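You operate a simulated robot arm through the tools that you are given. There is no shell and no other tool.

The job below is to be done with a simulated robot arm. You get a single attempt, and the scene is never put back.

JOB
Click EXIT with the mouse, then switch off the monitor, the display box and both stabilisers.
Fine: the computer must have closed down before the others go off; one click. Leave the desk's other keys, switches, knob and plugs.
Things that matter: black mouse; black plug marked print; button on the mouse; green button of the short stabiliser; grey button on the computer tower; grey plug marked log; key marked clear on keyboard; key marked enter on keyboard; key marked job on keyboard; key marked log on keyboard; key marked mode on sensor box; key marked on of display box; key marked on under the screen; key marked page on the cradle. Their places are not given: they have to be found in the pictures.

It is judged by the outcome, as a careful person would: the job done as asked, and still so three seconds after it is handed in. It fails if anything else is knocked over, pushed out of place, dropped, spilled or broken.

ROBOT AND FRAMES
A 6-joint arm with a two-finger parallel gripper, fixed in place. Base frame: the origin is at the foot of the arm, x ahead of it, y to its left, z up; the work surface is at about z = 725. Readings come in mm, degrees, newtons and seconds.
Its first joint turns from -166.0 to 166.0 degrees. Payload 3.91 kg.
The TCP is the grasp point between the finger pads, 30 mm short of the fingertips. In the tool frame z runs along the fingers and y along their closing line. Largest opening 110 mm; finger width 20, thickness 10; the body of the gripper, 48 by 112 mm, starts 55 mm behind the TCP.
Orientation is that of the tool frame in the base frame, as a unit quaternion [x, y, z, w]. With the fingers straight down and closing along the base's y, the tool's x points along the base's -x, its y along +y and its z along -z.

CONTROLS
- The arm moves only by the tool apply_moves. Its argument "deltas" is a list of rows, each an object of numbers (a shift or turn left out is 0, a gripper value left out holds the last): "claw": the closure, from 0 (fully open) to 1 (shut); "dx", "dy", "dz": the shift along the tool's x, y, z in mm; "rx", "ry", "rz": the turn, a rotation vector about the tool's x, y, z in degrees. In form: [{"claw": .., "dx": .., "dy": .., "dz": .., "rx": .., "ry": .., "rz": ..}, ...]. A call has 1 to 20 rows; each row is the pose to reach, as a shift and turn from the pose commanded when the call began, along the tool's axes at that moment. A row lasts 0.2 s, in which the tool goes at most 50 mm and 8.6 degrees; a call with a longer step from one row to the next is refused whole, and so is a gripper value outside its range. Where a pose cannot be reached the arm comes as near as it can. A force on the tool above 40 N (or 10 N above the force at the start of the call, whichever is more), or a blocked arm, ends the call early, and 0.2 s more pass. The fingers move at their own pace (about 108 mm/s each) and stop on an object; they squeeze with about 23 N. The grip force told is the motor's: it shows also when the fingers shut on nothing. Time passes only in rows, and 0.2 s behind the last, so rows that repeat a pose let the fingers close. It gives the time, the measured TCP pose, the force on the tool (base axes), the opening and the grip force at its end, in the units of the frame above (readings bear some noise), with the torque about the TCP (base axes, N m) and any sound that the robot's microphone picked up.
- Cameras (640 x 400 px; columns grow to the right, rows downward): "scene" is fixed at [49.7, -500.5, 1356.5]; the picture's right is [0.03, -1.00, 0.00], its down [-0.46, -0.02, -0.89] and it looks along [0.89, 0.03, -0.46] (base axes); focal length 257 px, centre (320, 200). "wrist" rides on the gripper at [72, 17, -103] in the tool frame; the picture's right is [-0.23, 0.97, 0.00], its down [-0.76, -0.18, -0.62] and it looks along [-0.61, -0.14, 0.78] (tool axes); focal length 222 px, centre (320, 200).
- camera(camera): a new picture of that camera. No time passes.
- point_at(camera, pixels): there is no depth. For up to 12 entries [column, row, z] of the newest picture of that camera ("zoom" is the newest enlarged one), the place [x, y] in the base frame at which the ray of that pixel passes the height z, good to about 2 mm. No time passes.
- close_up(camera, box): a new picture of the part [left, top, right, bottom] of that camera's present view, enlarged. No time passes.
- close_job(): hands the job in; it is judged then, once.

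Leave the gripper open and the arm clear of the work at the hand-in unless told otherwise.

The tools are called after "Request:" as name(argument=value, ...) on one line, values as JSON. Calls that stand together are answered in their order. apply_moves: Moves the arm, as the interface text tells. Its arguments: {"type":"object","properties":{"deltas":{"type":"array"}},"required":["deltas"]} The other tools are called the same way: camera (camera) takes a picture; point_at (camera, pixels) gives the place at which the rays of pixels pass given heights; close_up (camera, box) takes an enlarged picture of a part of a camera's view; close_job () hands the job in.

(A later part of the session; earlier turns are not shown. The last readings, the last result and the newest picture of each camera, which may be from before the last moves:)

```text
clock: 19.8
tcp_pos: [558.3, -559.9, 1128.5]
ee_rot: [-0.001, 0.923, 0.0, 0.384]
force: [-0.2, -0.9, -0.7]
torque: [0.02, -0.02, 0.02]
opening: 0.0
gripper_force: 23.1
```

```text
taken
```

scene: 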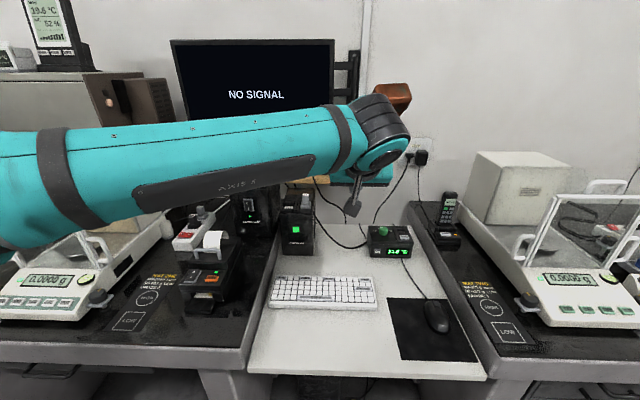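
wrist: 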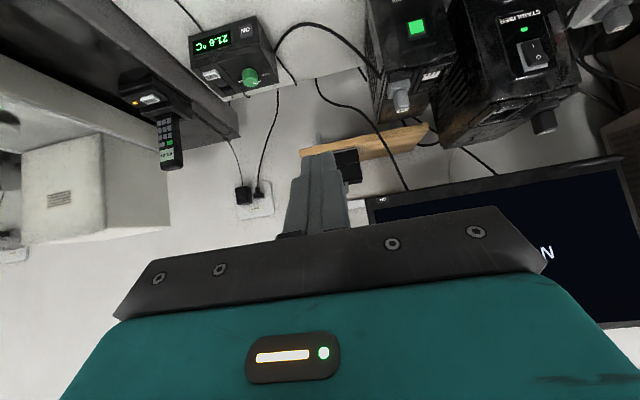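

From here the wrist camera sees all targets: the display box at (235,45), short stabiliser at (415,30), tall one at (530,50) and the monitor's ON key near (382,198). I zoom into each.

Request:
close_up(camera="wrist", box=[350, 180, 430, 230])

Request:
point_at(camera="wrist", pixels=[[382, 198, 1090], [382, 198, 1100], [382, 198, 1110], [382, 198, 1120]])

Request:
point_at(camera="scene", pixels=[[321.4, 144, 1140], [321.4, 144, 1130], [321.4, 144, 1120], [321.4, 144, 1110], [321.4, 144, 1100]])

Request:
close_up(camera="wrist", box=[170, 0, 310, 100])

Request:
close_up(camera="wrist", box=[350, 0, 590, 140])

```text
8.00 times, centred on (390, 205) of wrist
```

zoom: 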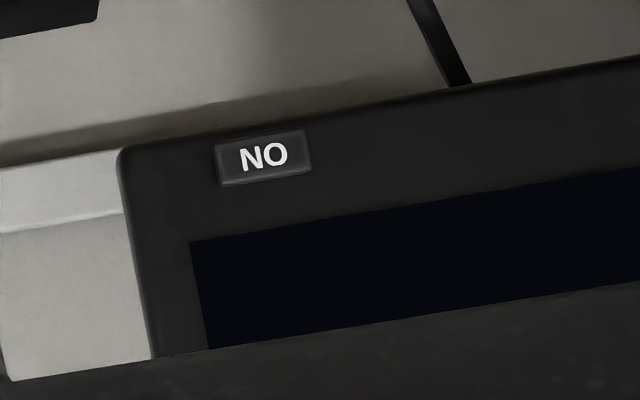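

```text
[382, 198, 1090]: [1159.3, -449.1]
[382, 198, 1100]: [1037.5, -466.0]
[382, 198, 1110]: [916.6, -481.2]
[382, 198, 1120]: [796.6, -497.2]
```

```text
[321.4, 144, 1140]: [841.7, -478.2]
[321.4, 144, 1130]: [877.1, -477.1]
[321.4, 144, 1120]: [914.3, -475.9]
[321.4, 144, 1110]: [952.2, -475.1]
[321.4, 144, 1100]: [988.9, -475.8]
```

```text
4.00 times, centred on (240, 50) of wrist
```

zoom: 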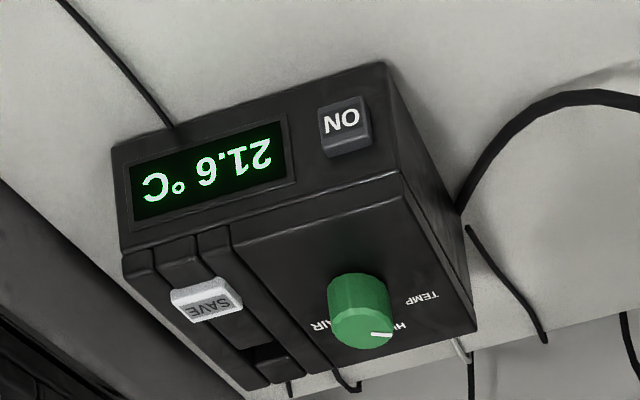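

```text
2.67 times, centred on (470, 70) of wrist
```

zoom: 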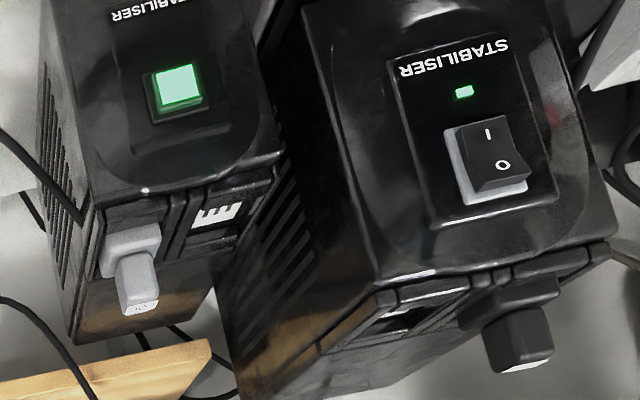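

Both rays cross at about (950,−475,1111) for the monitor key (about 28 × 14 mm). With the tool tilted 45°, the leading tip edge sits ~28 mm ahead and ~14 mm below the TCP, so I approach to TCP ≈ (860,−475,1125).

Request:
apply_moves(deltas=[{"dx": -30, "dy": 12, "dz": 31}, {"dx": -60, "dy": 24, "dz": 62}, {"dx": -90, "dy": 36, "dz": 92}, {"dx": -120, "dy": 48, "dz": 122}, {"dx": -150, "dy": 60, "dz": 153}, {"dx": -180, "dy": 72, "dz": 184}, {"dx": -211, "dy": 85, "dz": 215}, {"dx": -211, "dy": 85, "dz": 215}])

Request:
camera(camera="wrist")

Request:
camera(camera="scene")

```text
clock: 21.6
tcp_pos: [861.5, -473.3, 1126.1]
ee_rot: [0.0, 0.924, 0.0, 0.383]
force: [0.3, 0.3, 0.8]
torque: [0.02, -0.01, 0.0]
opening: 0.0
gripper_force: 23.0
```

```text
taken
```

wrist: 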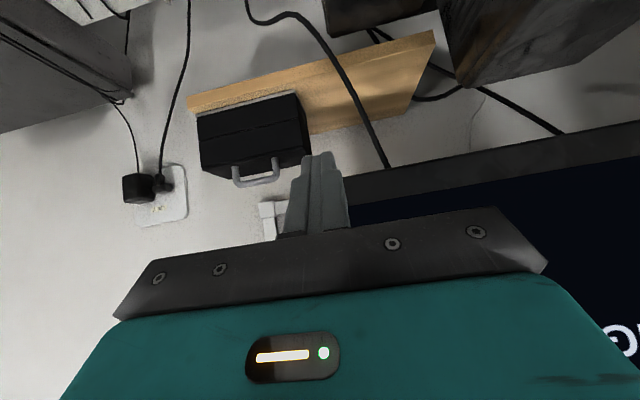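

```text
taken
```

scene: 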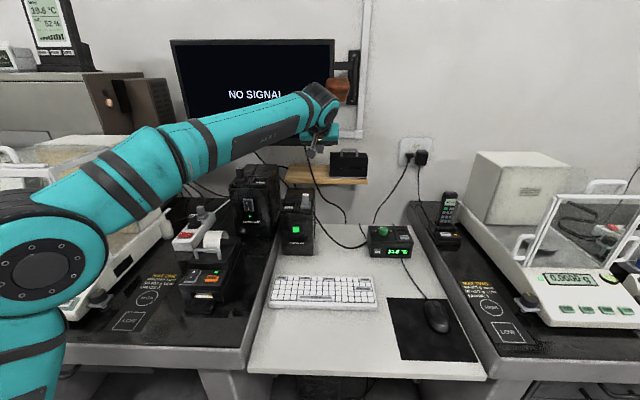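

The key is now hidden behind the fingers in the wrist view. I zoom in to check the tip against the monitor's lower right corner.

Request:
close_up(camera="wrist", box=[260, 130, 400, 230])

Request:
close_up(camera="scene", box=[290, 110, 370, 170])

```text
4.00 times, centred on (330, 180) of wrist
```

zoom: 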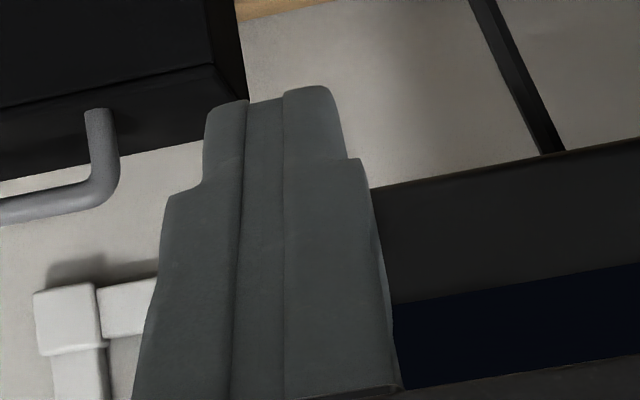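

```text
6.67 times, centred on (330, 140) of scene
```

zoom: 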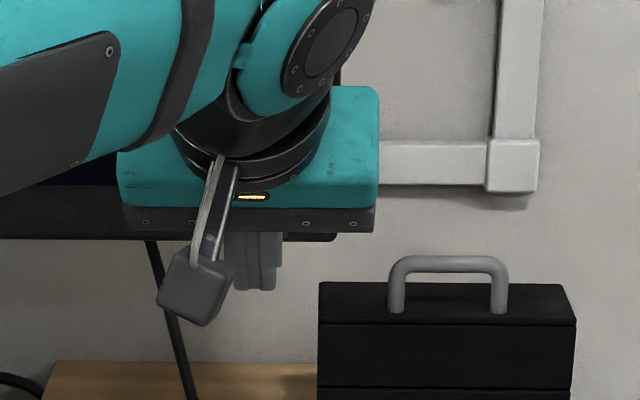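

The alignment agrees (key expected 9–10 mm above the monitor's lower edge, behind the tip). I move straight ahead (+x) 48 mm with −1.5 mm in y, stopping about 12 mm short of expected contact.

Request:
apply_moves(deltas=[{"dx": -14.1, "dy": -1.5, "dz": 14.1}, {"dx": -26.9, "dy": -1.5, "dz": 26.9}, {"dx": -33.9, "dy": -1.5, "dz": 33.9}, {"dx": -33.9, "dy": -1.5, "dz": 33.9}])

Request:
close_up(camera="wrist", box=[260, 130, 400, 230])

Request:
close_up(camera="scene", box=[290, 110, 370, 170])

```text
clock: 22.6
tcp_pos: [907.3, -473.8, 1125.9]
ee_rot: [0.001, 0.923, 0.0, 0.384]
force: [-0.2, -0.3, 0.1]
torque: [-0.02, -0.04, 0.02]
opening: 0.0
gripper_force: 22.9
```

```text
4.00 times, centred on (330, 180) of wrist
```

zoom: 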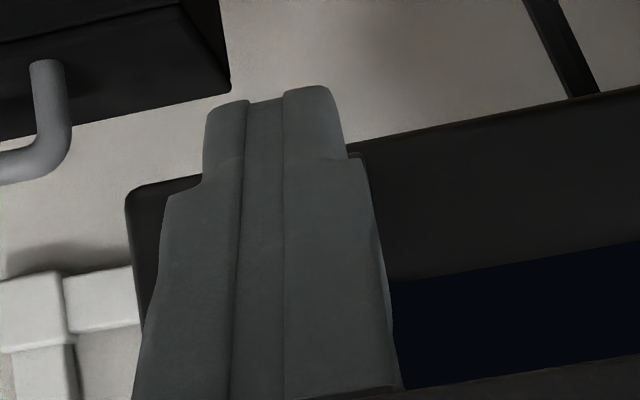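

```text
6.67 times, centred on (330, 140) of scene
```

zoom: 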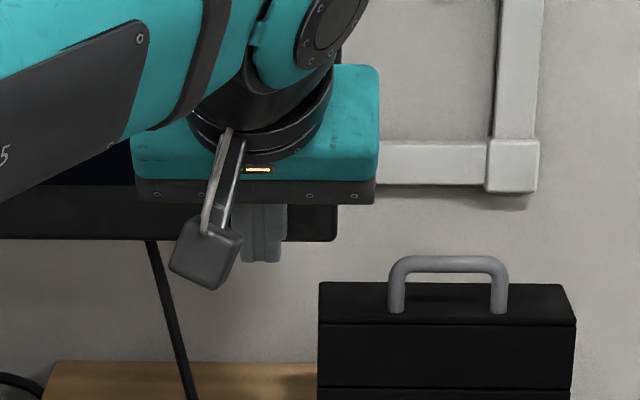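

The tip is in front of the key; its leading edge seems 3–4 mm high relative to the key centre, so I lower 3 mm and advance 12 mm.

Request:
apply_moves(deltas=[{"dx": -2.1, "dz": 6.3}, {"dx": -4.3, "dz": 8.5}, {"dx": -6.4, "dz": 10.6}, {"dx": -6.4, "dz": 10.6}])

Request:
close_up(camera="wrist", box=[260, 130, 400, 230])

```text
clock: 23.6
tcp_pos: [917.9, -473.4, 1123.5]
ee_rot: [0.0, 0.924, 0.0, 0.383]
force: [0.7, -0.9, -0.3]
torque: [0.0, -0.03, -0.02]
opening: 0.0
gripper_force: 22.9
```

```text
4.00 times, centred on (330, 180) of wrist
```

zoom: 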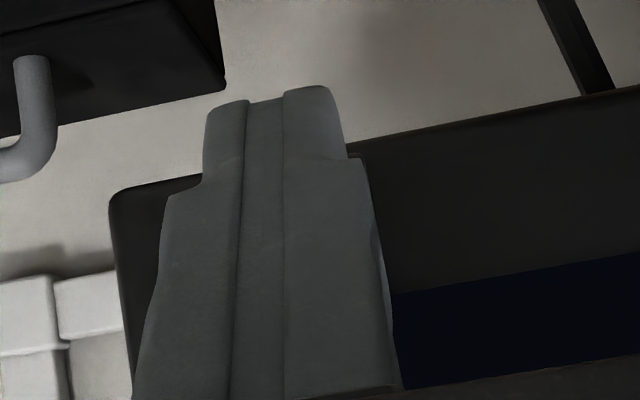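

No contact yet. I advance 5 mm more in small steps.

Request:
apply_moves(deltas=[{"dx": -1.4, "dz": 1.4}, {"dx": -2.8, "dz": 2.8}, {"dx": -3.5, "dz": 3.5}, {"dx": -3.5, "dz": 3.5}])

```text
clock: 24.6
tcp_pos: [924.8, -475.8, 1122.7]
ee_rot: [-0.001, 0.924, 0.0, 0.382]
force: [0.1, 0.2, 0.5]
torque: [0.0, -0.01, 0.0]
opening: 0.2
gripper_force: 22.8
```

Still no contact force. I advance another 5 mm.

Request:
apply_moves(deltas=[{"dx": -1.4, "dz": 1.4}, {"dx": -2.8, "dz": 2.8}, {"dx": -3.5, "dz": 3.5}, {"dx": -3.5, "dz": 3.5}])

Request:
close_up(camera="wrist", box=[260, 130, 400, 230])

Request:
camera(camera="scene")

```text
clock: 25.6
tcp_pos: [928.7, -476.4, 1123.9]
ee_rot: [0.001, 0.924, 0.0, 0.383]
force: [-21.7, 3.0, -0.6]
torque: [-0.6, -3.06, -0.64]
opening: 0.0
gripper_force: 22.8
heard: click, click
```

```text
4.00 times, centred on (330, 180) of wrist
```

zoom: 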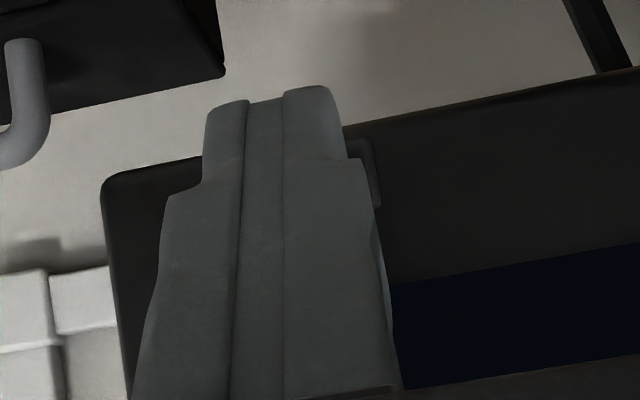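

```text
taken
```

scene: 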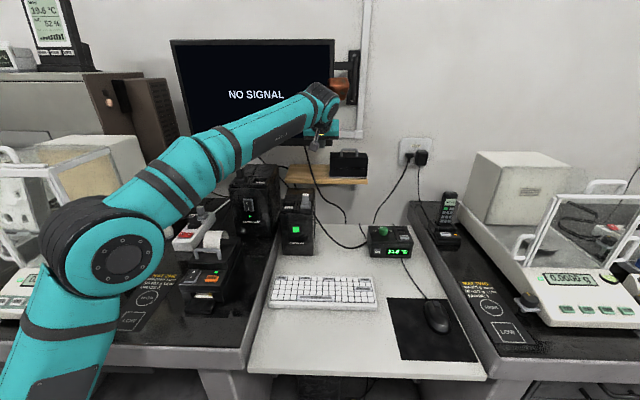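

Force −21.7 N and two clicks were heard; the screen still shows NO SIGNAL. I back off a little and look at the screen again.

Request:
apply_moves(deltas=[{"dx": 3.5, "dz": -3.5}, {"dx": 10, "dz": -10}, {"dx": 14, "dz": -14}, {"dx": 14, "dz": -14}])

Request:
close_up(camera="scene", box=[165, 30, 345, 150])

Request:
close_up(camera="wrist", box=[260, 130, 400, 230])

```text
clock: 26.6
tcp_pos: [910.8, -475.6, 1123.7]
ee_rot: [0.0, 0.924, 0.001, 0.382]
force: [-0.3, 0.4, 0.4]
torque: [0.0, 0.04, 0.01]
opening: 0.0
gripper_force: 23.3
```

```text
3.33 times, centred on (255, 90) of scene
```

zoom: 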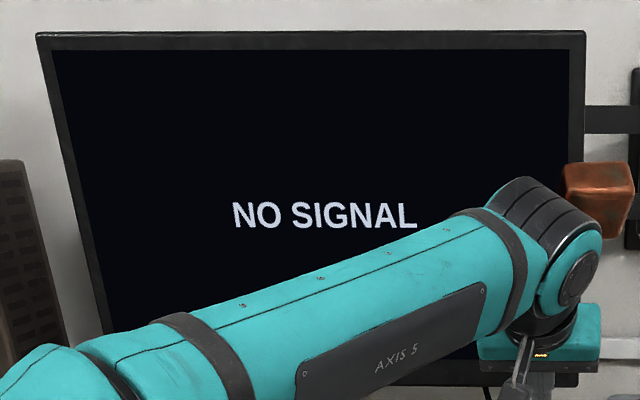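

```text
4.00 times, centred on (330, 180) of wrist
```

zoom: 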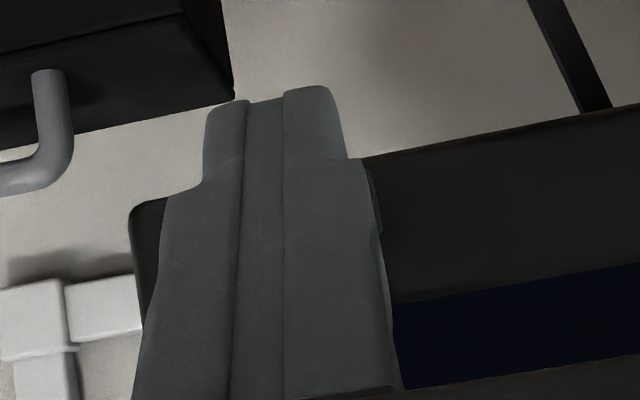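

The monitor is still on – apparently the key registered twice (off and on again) because of the stiff push. I go again more gently: first to just short of contact (13 mm forward).

Request:
apply_moves(deltas=[{"dx": -4.2, "dz": 4.2}, {"dx": -7.8, "dz": 7.8}, {"dx": -9.2, "dz": 9.2}, {"dx": -9.2, "dz": 9.2}])

Request:
apply_moves(deltas=[{"dx": -0.5, "dz": 0.5}, {"dx": -0.9, "dz": 0.9}])

```text
clock: 27.6
tcp_pos: [925.0, -476.1, 1121.7]
ee_rot: [-0.001, 0.924, 0.0, 0.382]
force: [-0.1, -0.2, 0.5]
torque: [0.01, -0.03, 0.03]
opening: 0.0
gripper_force: 23.0
```

```text
clock: 28.2
tcp_pos: [925.6, -476.0, 1122.9]
ee_rot: [0.0, 0.924, 0.0, 0.382]
force: [0.3, -0.6, 0.2]
torque: [0.0, -0.02, -0.02]
opening: 0.0
gripper_force: 22.2
```

No contact yet; I advance 1 mm at a time, reading the force and sounds.

Request:
apply_moves(deltas=[{"dx": -0.35, "dz": 0.35}, {"dx": -0.7, "dz": 0.7}])

```text
clock: 28.8
tcp_pos: [926.8, -476.3, 1121.3]
ee_rot: [0.0, 0.924, 0.0, 0.383]
force: [-0.2, 0.1, -0.1]
torque: [0.01, 0.0, -0.03]
opening: 0.0
gripper_force: 22.7
```

Request:
apply_moves(deltas=[{"dx": -0.35, "dz": 0.35}, {"dx": -0.7, "dz": 0.7}])

```text
clock: 29.4
tcp_pos: [926.1, -477.6, 1122.1]
ee_rot: [0.001, 0.924, 0.0, 0.383]
force: [-0.1, 0.5, 0.3]
torque: [-0.01, -0.02, -0.04]
opening: 0.0
gripper_force: 22.8
```

Still nothing; another 1 mm.

Request:
apply_moves(deltas=[{"dx": -0.35, "dz": 0.35}, {"dx": -0.7, "dz": 0.7}])

```text
clock: 30.0
tcp_pos: [925.9, -476.5, 1122.5]
ee_rot: [0.0, 0.924, 0.0, 0.382]
force: [-0.8, 0.3, 0.2]
torque: [-0.04, 0.02, -0.05]
opening: 0.3
gripper_force: 22.9
```

Perhaps first touch (−0.8 N). Another 1 mm.

Request:
apply_moves(deltas=[{"dx": -0.35, "dz": 0.35}, {"dx": -0.7, "dz": 0.7}])

```text
clock: 30.6
tcp_pos: [928.4, -477.2, 1124.8]
ee_rot: [0.0, 0.923, 0.0, 0.384]
force: [-4.4, 1.2, 1.1]
torque: [-0.12, -0.51, -0.07]
opening: 0.0
gripper_force: 22.9
```

Contact: −4.4 N, no click yet. A further 0.7 mm.

Request:
apply_moves(deltas=[{"dx": -0.5, "dz": 0.5}])

Request:
camera(camera="scene")

```text
clock: 31.0
tcp_pos: [927.7, -476.4, 1122.6]
ee_rot: [0.0, 0.924, 0.001, 0.383]
force: [-12.2, 2.9, -1.7]
torque: [-0.42, -1.74, -0.35]
opening: 0.2
gripper_force: 23.1
heard: click
```

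```text
taken
```

scene: 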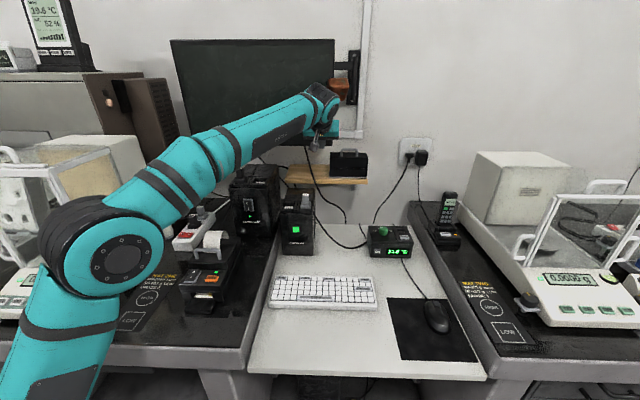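

One click and the screen has gone dark. I retreat straight back and verify it stays off.

Request:
apply_moves(deltas=[{"dx": 10, "dz": -10}, {"dx": 28, "dz": -28}, {"dx": 56, "dz": -56}, {"dx": 70, "dz": -70}])

Request:
camera(camera="scene")

Request:
camera(camera="wrist")

```text
clock: 32.0
tcp_pos: [830.8, -476.3, 1121.5]
ee_rot: [0.0, 0.924, 0.0, 0.383]
force: [0.0, 0.0, -1.2]
torque: [0.01, -0.01, 0.03]
opening: 0.0
gripper_force: 22.9
```

```text
taken
```

scene: 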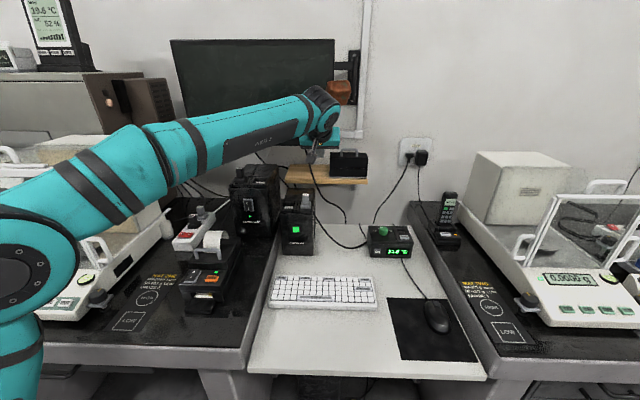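

```text
taken
```

wrist: 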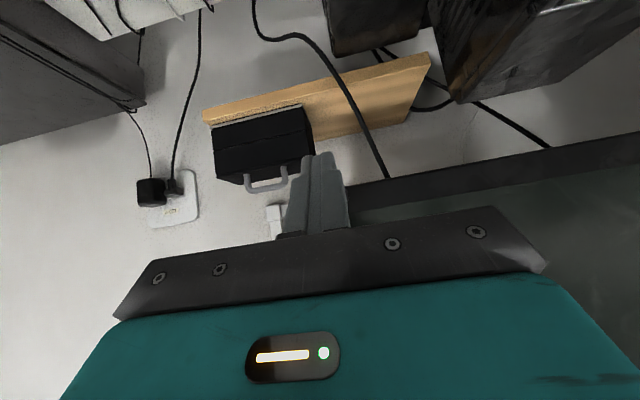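

The monitor stays off. Next is the display box's ON key, estimated at (808,−686,754). I retreat and then move to a viewing pose in front of it, TCP ≈ (640,−690,900), keeping the 45° tilt.

Request:
apply_moves(deltas=[{"dx": 31.8, "dz": -31.8}, {"dx": 63.6, "dz": -63.6}, {"dx": 96.1, "dy": -30.6, "dz": -51.5}, {"dx": 128.6, "dy": -61.2, "dz": -39.4}, {"dx": 161.1, "dy": -91.8, "dz": -27.3}, {"dx": 193.6, "dy": -122.4, "dz": -15.2}, {"dx": 226.1, "dy": -153, "dz": -3.1}, {"dx": 258.6, "dy": -183.6, "dz": 9}, {"dx": 291.3, "dy": -214, "dz": 21.2}, {"dx": 291.3, "dy": -214, "dz": 21.2}])

Request:
camera(camera="wrist")

Request:
camera(camera="scene")

```text
clock: 34.2
tcp_pos: [637.8, -689.6, 900.7]
ee_rot: [0.0, 0.924, 0.0, 0.383]
force: [0.4, -0.3, 0.4]
torque: [-0.01, -0.01, -0.01]
opening: 0.1
gripper_force: 23.2
```

```text
taken
```

wrist: 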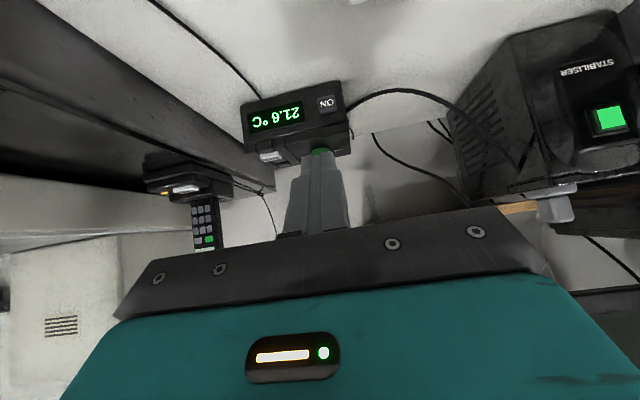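

```text
taken
```

scene: 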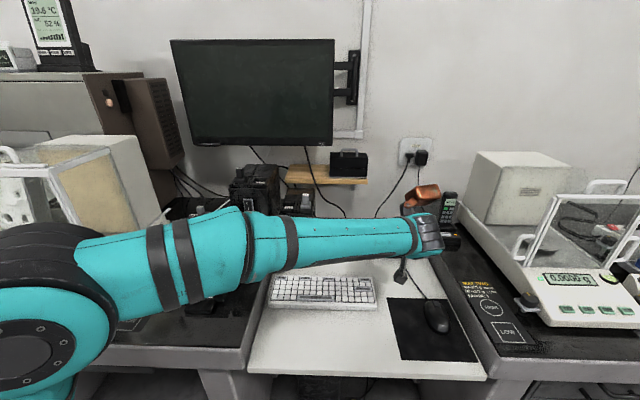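

The ON key is at about (327,104) in the wrist view. I zoom in and triangulate it.

Request:
close_up(camera="wrist", box=[230, 70, 370, 170])

Request:
close_up(camera="wrist", box=[450, 20, 640, 230])

Request:
point_at(camera="wrist", pixels=[[327, 104, 765], [327, 104, 760], [327, 104, 755], [327, 104, 750], [327, 104, 745]])

Request:
point_at(camera="scene", pixels=[[377.3, 251.7, 765], [377.3, 251.7, 760], [377.3, 251.7, 755], [377.3, 251.7, 750], [377.3, 251.7, 745]])

```text
4.00 times, centred on (300, 120) of wrist
```

zoom: 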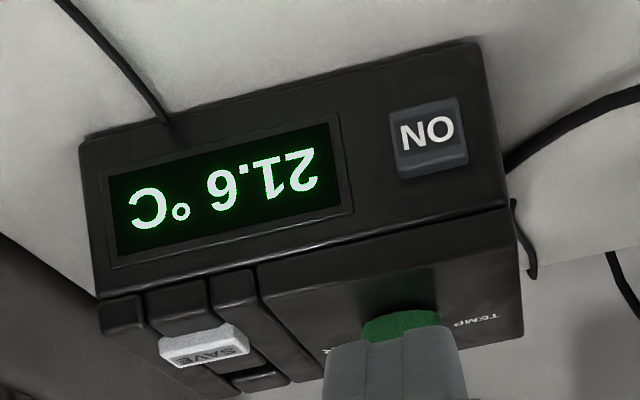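

```text
1.90 times, centred on (545, 125) of wrist
```

zoom: 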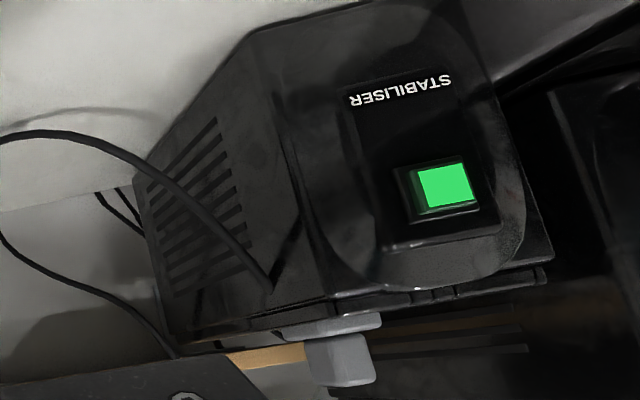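

```text
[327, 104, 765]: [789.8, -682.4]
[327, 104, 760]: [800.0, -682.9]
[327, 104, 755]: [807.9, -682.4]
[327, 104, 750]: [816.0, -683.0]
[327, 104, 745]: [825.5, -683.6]
```

```text
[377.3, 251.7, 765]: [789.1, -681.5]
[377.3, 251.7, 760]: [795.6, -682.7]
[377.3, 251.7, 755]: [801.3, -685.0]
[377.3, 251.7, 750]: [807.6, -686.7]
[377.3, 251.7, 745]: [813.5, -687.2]
```

The two rays are nearly parallel here, so I use the box's bottom front edge at the table (z≈725) to fix the front face's x.

Request:
point_at(camera="wrist", pixels=[[240, 106.8, 725], [290, 93.5, 725], [339, 80.3, 725], [327.5, 103.3, 755], [345.5, 122, 775], [324.5, 146.5, 775], [324.5, 130, 775]])

Request:
close_up(camera="scene", box=[360, 215, 425, 265])

```text
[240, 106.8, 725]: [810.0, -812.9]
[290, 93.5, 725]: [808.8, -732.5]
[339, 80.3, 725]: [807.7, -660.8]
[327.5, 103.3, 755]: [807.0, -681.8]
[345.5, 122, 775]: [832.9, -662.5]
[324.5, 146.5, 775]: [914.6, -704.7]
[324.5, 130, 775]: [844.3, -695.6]
```

```text
8.00 times, centred on (392, 240) of scene
```

zoom: 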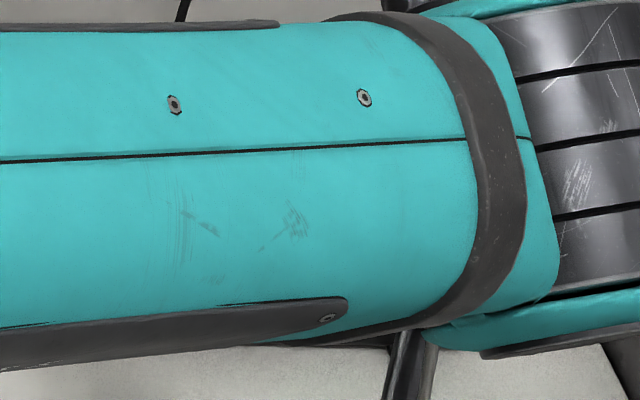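

The front face is at x≈809 (key front ≈804), the key centre ≈ (804,−683,755). I approach to TCP ≈ (735,−683,769), which keeps the tip 40 mm short of the key.

Request:
apply_moves(deltas=[{"dx": 6, "dy": 1.6, "dz": 40}, {"dx": 12, "dy": 3.3, "dz": 80}, {"dx": 18, "dy": 5, "dz": 120}, {"dx": 24.5, "dy": 6.6, "dz": 155}, {"dx": 24.5, "dy": 6.6, "dz": 161.7}, {"dx": 24.5, "dy": 6.6, "dz": 161.7}])

Request:
camera(camera="wrist")

Request:
camera(camera="scene")

Request:
close_up(camera="wrist", box=[230, 80, 390, 200])

```text
clock: 35.6
tcp_pos: [736.2, -682.0, 769.6]
ee_rot: [0.0, 0.924, 0.0, 0.383]
force: [0.1, -0.5, 0.2]
torque: [0.01, 0.01, 0.02]
opening: 0.0
gripper_force: 22.7
```

```text
taken
```

wrist: 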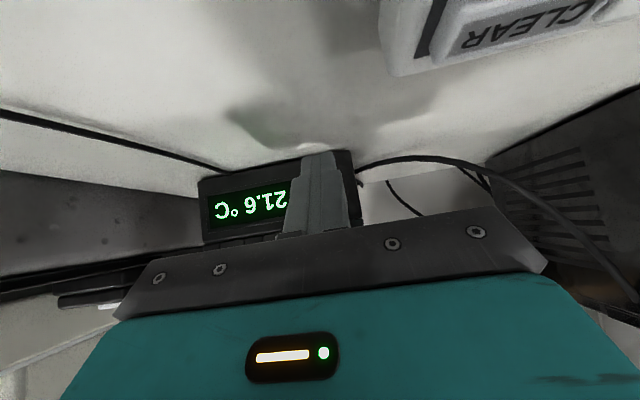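

```text
taken
```

scene: 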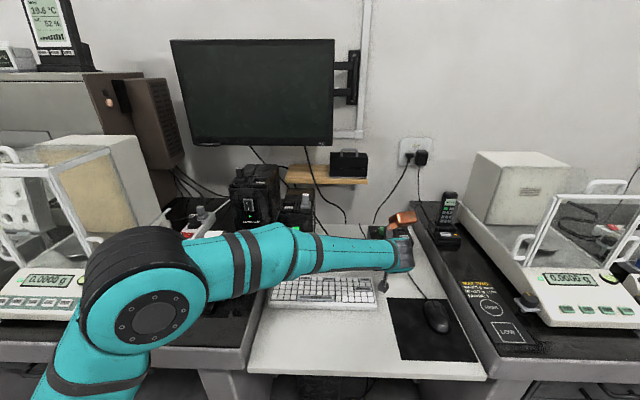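

```text
3.33 times, centred on (310, 140) of wrist
```

zoom: 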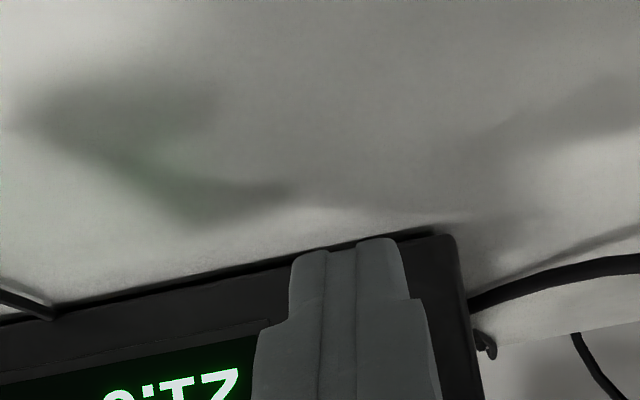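

The key lies hidden directly behind the fingertip as predicted (box's right edge at the expected spot). I advance 30 mm straight ahead.

Request:
apply_moves(deltas=[{"dx": -8, "dz": 8}, {"dx": -15, "dz": 15}, {"dx": -21.2, "dz": 21.2}, {"dx": -21.2, "dz": 21.2}])

Request:
close_up(camera="wrist", box=[230, 80, 390, 200])

Request:
close_up(camera="scene", box=[340, 210, 440, 320])

```text
clock: 36.6
tcp_pos: [765.4, -684.4, 769.6]
ee_rot: [0.0, 0.924, 0.001, 0.383]
force: [0.1, 0.1, 0.0]
torque: [-0.01, 0.02, 0.0]
opening: 0.0
gripper_force: 22.7
```

```text
3.33 times, centred on (310, 140) of wrist
```

zoom: 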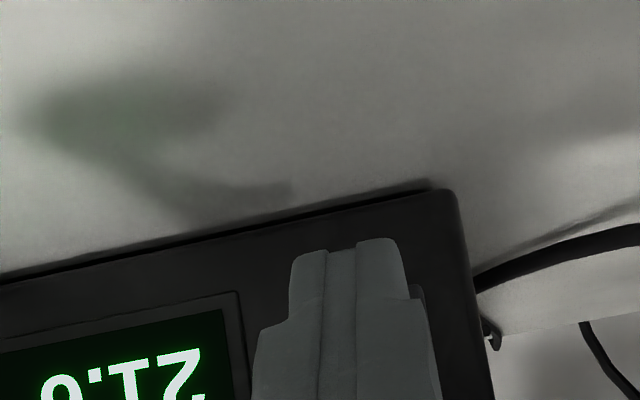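

```text
3.64 times, centred on (390, 265) of scene
```

zoom: 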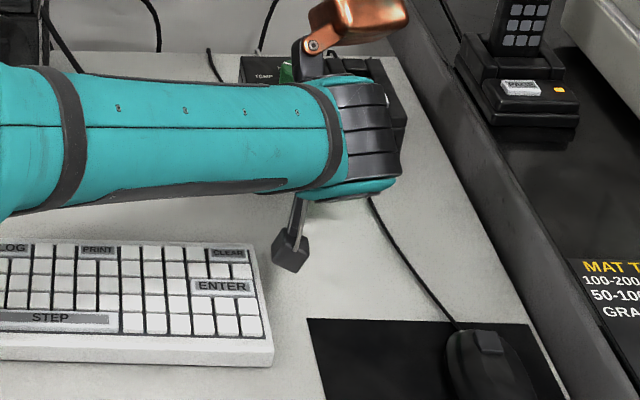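

The key's right edge peeks out beside the finger at (420,290) of the zoom – well aligned. I advance 6 mm, then in 1 mm steps.

Request:
apply_moves(deltas=[{"dx": -2.1, "dz": 2.1}, {"dx": -4.2, "dz": 4.2}, {"dx": -4.2, "dz": 4.2}])

Request:
apply_moves(deltas=[{"dx": -0.5, "dz": 0.5}, {"dx": -1.0, "dz": 1.0}])

```text
clock: 37.4
tcp_pos: [770.5, -683.2, 769.8]
ee_rot: [0.001, 0.924, 0.0, 0.382]
force: [-9.2, 1.2, 0.6]
torque: [0.05, 0.09, 0.05]
opening: 0.0
gripper_force: 22.9
heard: click
```

```text
clock: 38.0
tcp_pos: [772.6, -683.2, 769.0]
ee_rot: [0.001, 0.924, 0.0, 0.383]
force: [-21.0, 3.4, 1.4]
torque: [0.01, 0.25, 0.08]
opening: 0.0
gripper_force: 22.9
```

One click came on the first touch (−9 N); the second step only added force. I retreat now and check the display and that the box has not shifted.

Request:
apply_moves(deltas=[{"dx": 4, "dz": -4}, {"dx": 14, "dz": -14}, {"dx": 30, "dz": -30}, {"dx": 30, "dz": -30}])

Request:
camera(camera="wrist")

Request:
close_up(camera="wrist", box=[180, 100, 400, 240])

```text
clock: 39.0
tcp_pos: [732.5, -683.8, 770.1]
ee_rot: [0.0, 0.924, 0.0, 0.383]
force: [0.7, -0.6, -0.3]
torque: [-0.02, 0.01, 0.03]
opening: 0.0
gripper_force: 23.0
```

```text
taken
```

wrist: 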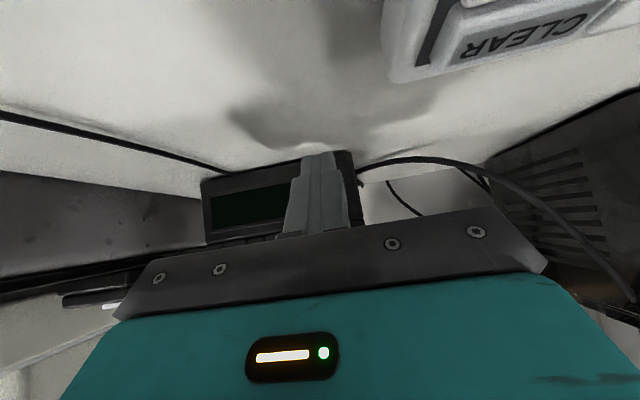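

```text
2.86 times, centred on (290, 170) of wrist
```

zoom: 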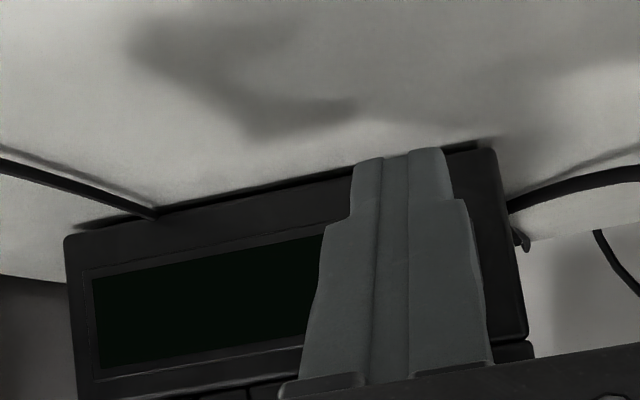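

The display is dark and the box is where it was. Next the short stabiliser's green button. I go back and up, then sideways to a viewing pose near (640,−480,900).

Request:
apply_moves(deltas=[{"dx": -3, "dz": -40}, {"dx": -9, "dz": -80}, {"dx": -17, "dz": -120}, {"dx": -27, "dz": -157}, {"dx": -27, "dy": 45, "dz": -157}, {"dx": -27, "dy": 90, "dz": -157}, {"dx": -27, "dy": 135, "dz": -157}, {"dx": -27, "dy": 180, "dz": -157}, {"dx": -27, "dy": 204, "dz": -157}, {"dx": -27, "dy": 204, "dz": -157}])

Request:
camera(camera="wrist")

Request:
camera(camera="scene")

```text
clock: 41.2
tcp_pos: [639.3, -479.0, 902.0]
ee_rot: [0.0, 0.924, 0.0, 0.383]
force: [-0.1, 0.3, 0.6]
torque: [0.0, 0.01, 0.0]
opening: 0.1
gripper_force: 22.7
```

```text
taken
```

wrist: 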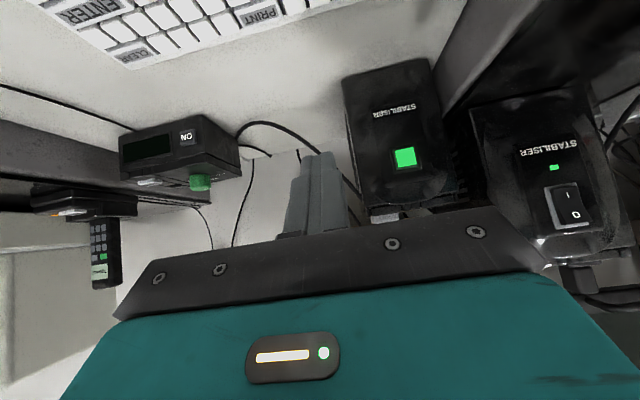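

```text
taken
```

scene: 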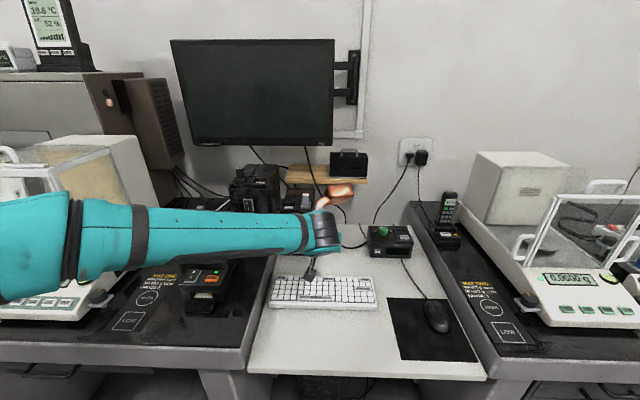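

I zoom in on both stabilisers from here.

Request:
close_up(camera="wrist", box=[335, 50, 455, 220])

Request:
close_up(camera="wrist", box=[460, 80, 640, 300])

Request:
point_at(camera="wrist", pixels=[[345, 74, 725], [425, 58, 725], [405, 157, 830], [405, 157, 820], [405, 157, 810], [405, 157, 800]])

Request:
point_at(camera="scene", pixels=[[282.7, 254.5, 725], [313, 255.8, 725], [295.9, 229.5, 830], [295.9, 229.5, 820], [295.9, 229.5, 810], [295.9, 229.5, 800]])

```text
2.35 times, centred on (395, 135) of wrist
```

zoom: 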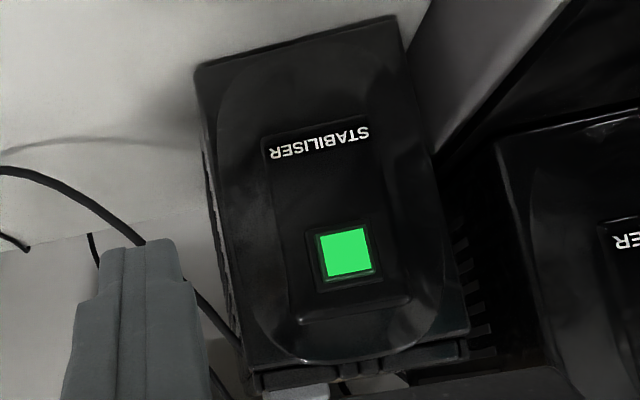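

```text
1.82 times, centred on (550, 190) of wrist
```

zoom: 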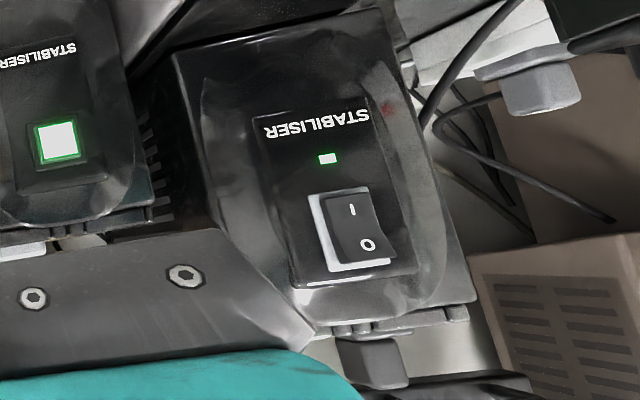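

```text
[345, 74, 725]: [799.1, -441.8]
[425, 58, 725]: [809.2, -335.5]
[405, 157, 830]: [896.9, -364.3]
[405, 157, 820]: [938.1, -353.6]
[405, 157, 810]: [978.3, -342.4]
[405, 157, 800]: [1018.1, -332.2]
```

```text
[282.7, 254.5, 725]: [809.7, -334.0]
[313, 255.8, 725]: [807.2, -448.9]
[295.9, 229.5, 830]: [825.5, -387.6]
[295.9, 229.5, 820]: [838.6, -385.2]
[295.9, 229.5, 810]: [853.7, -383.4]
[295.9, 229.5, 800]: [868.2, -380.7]
```

The green button triangulates to about (793,−391,853), the front face being near x≈805. I move to TCP ≈ (715,−391,866), with the tip about 50 mm short of it.

Request:
apply_moves(deltas=[{"dx": -7, "dy": 22, "dz": 20}, {"dx": -14, "dy": 44, "dz": 40}, {"dx": -21, "dy": 66, "dz": 60}, {"dx": -28, "dy": 88, "dz": 79}, {"dx": -28, "dy": 88, "dz": 79}])

Request:
camera(camera="wrist")

Request:
close_up(camera="wrist", box=[230, 60, 430, 230])

Request:
camera(camera="scene")

```text
clock: 42.4
tcp_pos: [716.7, -387.4, 864.4]
ee_rot: [-0.001, 0.924, 0.001, 0.382]
force: [0.6, -1.2, 0.6]
torque: [-0.01, 0.01, 0.0]
opening: 0.1
gripper_force: 22.9
```

```text
taken
```

wrist: 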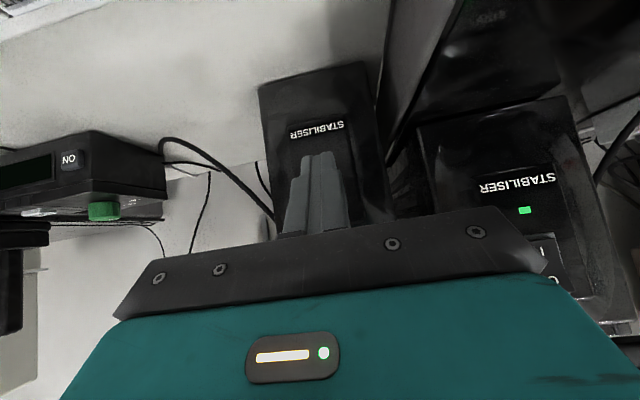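

```text
2.35 times, centred on (330, 145) of wrist
```

zoom: 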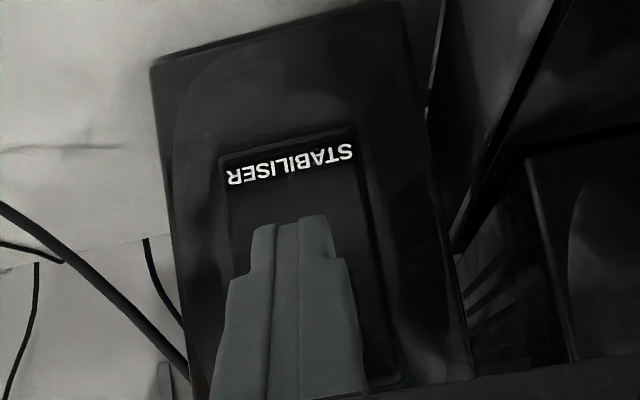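

```text
taken
```

scene: 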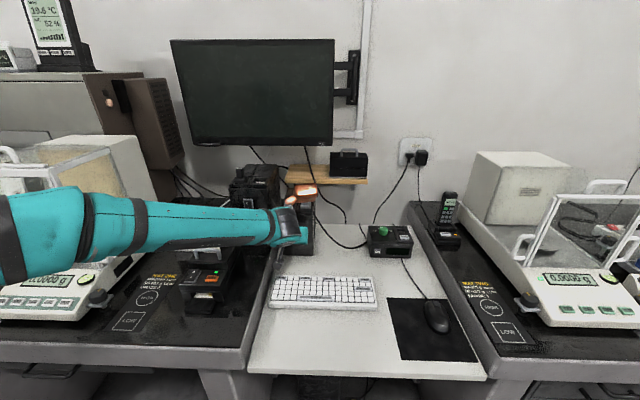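

The button is now hidden directly behind the tip as intended. I raise 3 mm, shift −3 mm in y, and advance 33 mm, still short of contact.

Request:
apply_moves(deltas=[{"dx": -9, "dy": -3, "dz": 5}, {"dx": -17, "dy": -3, "dz": 13}, {"dx": -25.5, "dy": -3, "dz": 21.2}, {"dx": -25.5, "dy": -3, "dz": 21.2}])

Request:
close_up(camera="wrist", box=[230, 60, 430, 230])

Request:
close_up(camera="scene", box=[220, 150, 340, 260])

```text
clock: 43.4
tcp_pos: [748.7, -392.9, 867.7]
ee_rot: [0.0, 0.923, 0.0, 0.384]
force: [0.2, -0.9, 0.4]
torque: [0.02, 0.0, 0.05]
opening: 0.2
gripper_force: 23.3
```

```text
2.35 times, centred on (330, 145) of wrist
```

zoom: 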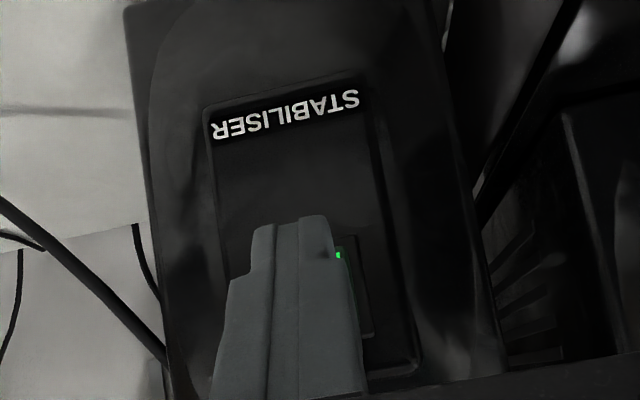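

```text
3.64 times, centred on (280, 205) of scene
```

zoom: 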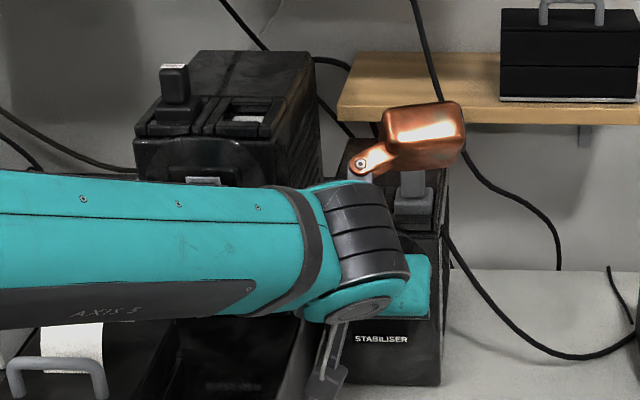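

A bit of green shows just right of the fingertip at (338,255) of the zoom, so the tip is within 1–2 mm of centre. I advance 8 mm, then in small steps.

Request:
apply_moves(deltas=[{"dx": -2.1, "dz": 2.1}, {"dx": -4.2, "dz": 4.2}, {"dx": -5.7, "dz": 5.7}])

Request:
apply_moves(deltas=[{"dx": -0.7, "dz": 0.7}, {"dx": -1.4, "dz": 1.4}])

```text
clock: 44.2
tcp_pos: [756.5, -392.9, 868.0]
ee_rot: [0.0, 0.924, 0.0, 0.383]
force: [-0.8, 0.3, -0.2]
torque: [-0.01, -0.03, 0.01]
opening: 0.0
gripper_force: 22.3
```

```text
clock: 44.8
tcp_pos: [757.5, -394.3, 868.0]
ee_rot: [0.0, 0.924, 0.0, 0.383]
force: [-1.1, 0.9, 1.1]
torque: [0.02, 0.04, -0.02]
opening: 0.1
gripper_force: 23.1
```

No contact yet; another 1.5 mm step.

Request:
apply_moves(deltas=[{"dx": -0.5, "dz": 0.5}, {"dx": -1.0, "dz": 1.0}])

```text
clock: 45.4
tcp_pos: [758.4, -395.0, 868.4]
ee_rot: [0.0, 0.924, 0.0, 0.382]
force: [-2.0, 0.5, -0.2]
torque: [-0.02, 0.0, 0.03]
opening: 0.0
gripper_force: 22.7
heard: click
```

A click was heard at 2 N. I check the view for the green light before doing anything else.

Request:
close_up(camera="wrist", box=[230, 60, 430, 230])

Request:
camera(camera="scene")

```text
2.35 times, centred on (330, 145) of wrist
```

zoom: 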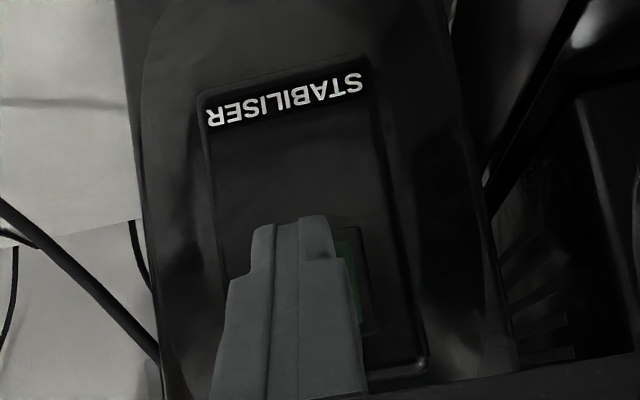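

```text
taken
```

scene: 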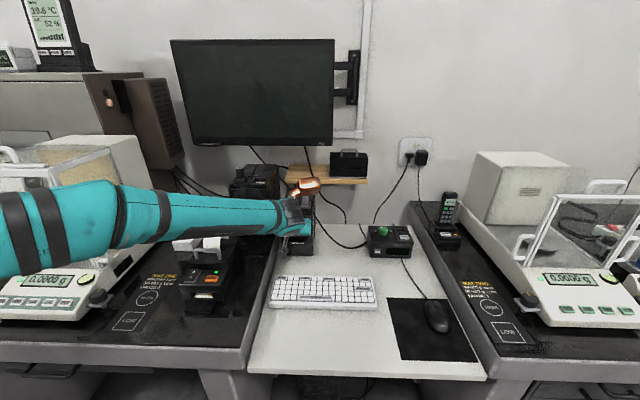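

The green light has gone dark – switched off with one click. I retreat straight back 60 mm and verify.

Request:
apply_moves(deltas=[{"dx": 5, "dz": -5}, {"dx": 20, "dz": -20}, {"dx": 45, "dz": -45}, {"dx": 70, "dz": -70}, {"dx": 70, "dz": -70}])

Request:
camera(camera="wrist")

Request:
camera(camera="scene")

```text
clock: 46.6
tcp_pos: [661.8, -393.3, 869.1]
ee_rot: [0.0, 0.924, 0.0, 0.383]
force: [0.5, 0.3, 0.1]
torque: [-0.04, 0.02, 0.04]
opening: 0.0
gripper_force: 23.2
```

```text
taken
```

wrist: 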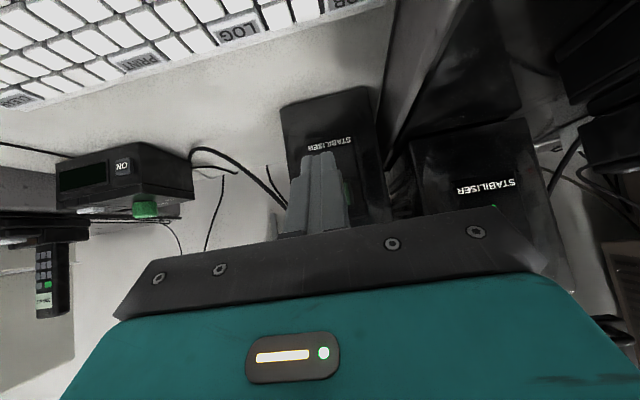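

```text
taken
```

scene: 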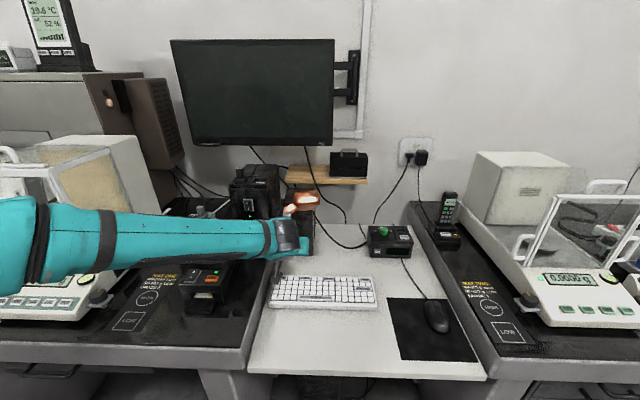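

The short stabiliser is dark. For the tall stabiliser's rocker (≈(786,−241,950), O at the top) I must mind the printer left of the table, which seems to stand fairly high. I move up and back and turn the tool down again to get a good view of the printer and stabiliser.

Request:
apply_moves(deltas=[{"dx": -5, "dy": 5, "dz": -40}, {"dx": -10, "dy": 15, "dz": -80, "ry": 5}, {"dx": -15, "dy": 28, "dz": -120, "ry": 12}, {"dx": -20, "dy": 41, "dz": -160, "ry": 19}, {"dx": -25, "dy": 54, "dz": -200, "ry": 26}, {"dx": -30, "dy": 67, "dz": -240, "ry": 33}, {"dx": -36, "dy": 80, "dz": -280, "ry": 40}, {"dx": -42, "dy": 93, "dz": -313, "ry": 45}, {"dx": -42, "dy": 93, "dz": -313, "ry": 45}])

Request:
camera(camera="wrist")

Request:
camera(camera="scene")

```text
clock: 48.6
tcp_pos: [464.6, -297.4, 1118.5]
ee_rot: [0.001, 1.0, 0.0, -0.001]
force: [-0.1, 0.1, 1.2]
torque: [0.02, 0.02, 0.02]
opening: 0.1
gripper_force: 23.2
```

```text
taken
```

wrist: 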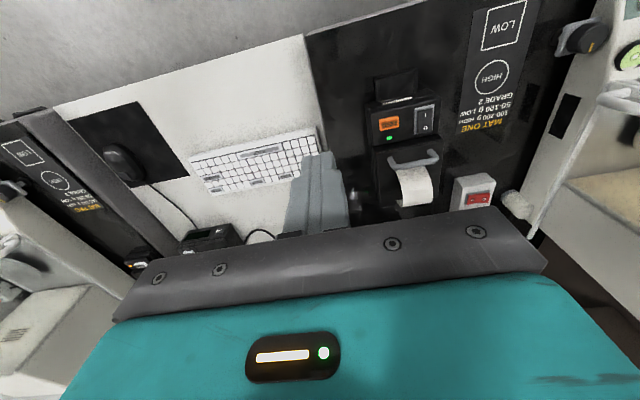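

```text
taken
```

scene: 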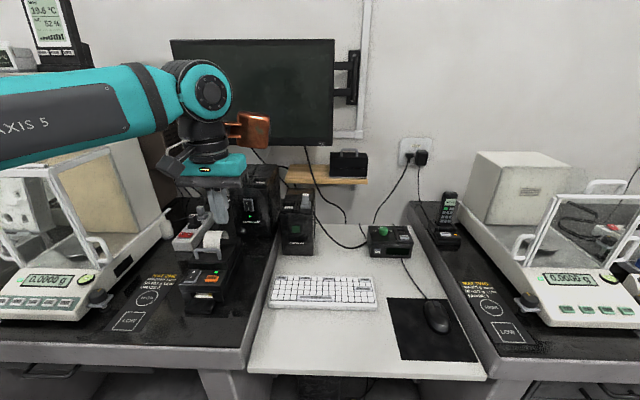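

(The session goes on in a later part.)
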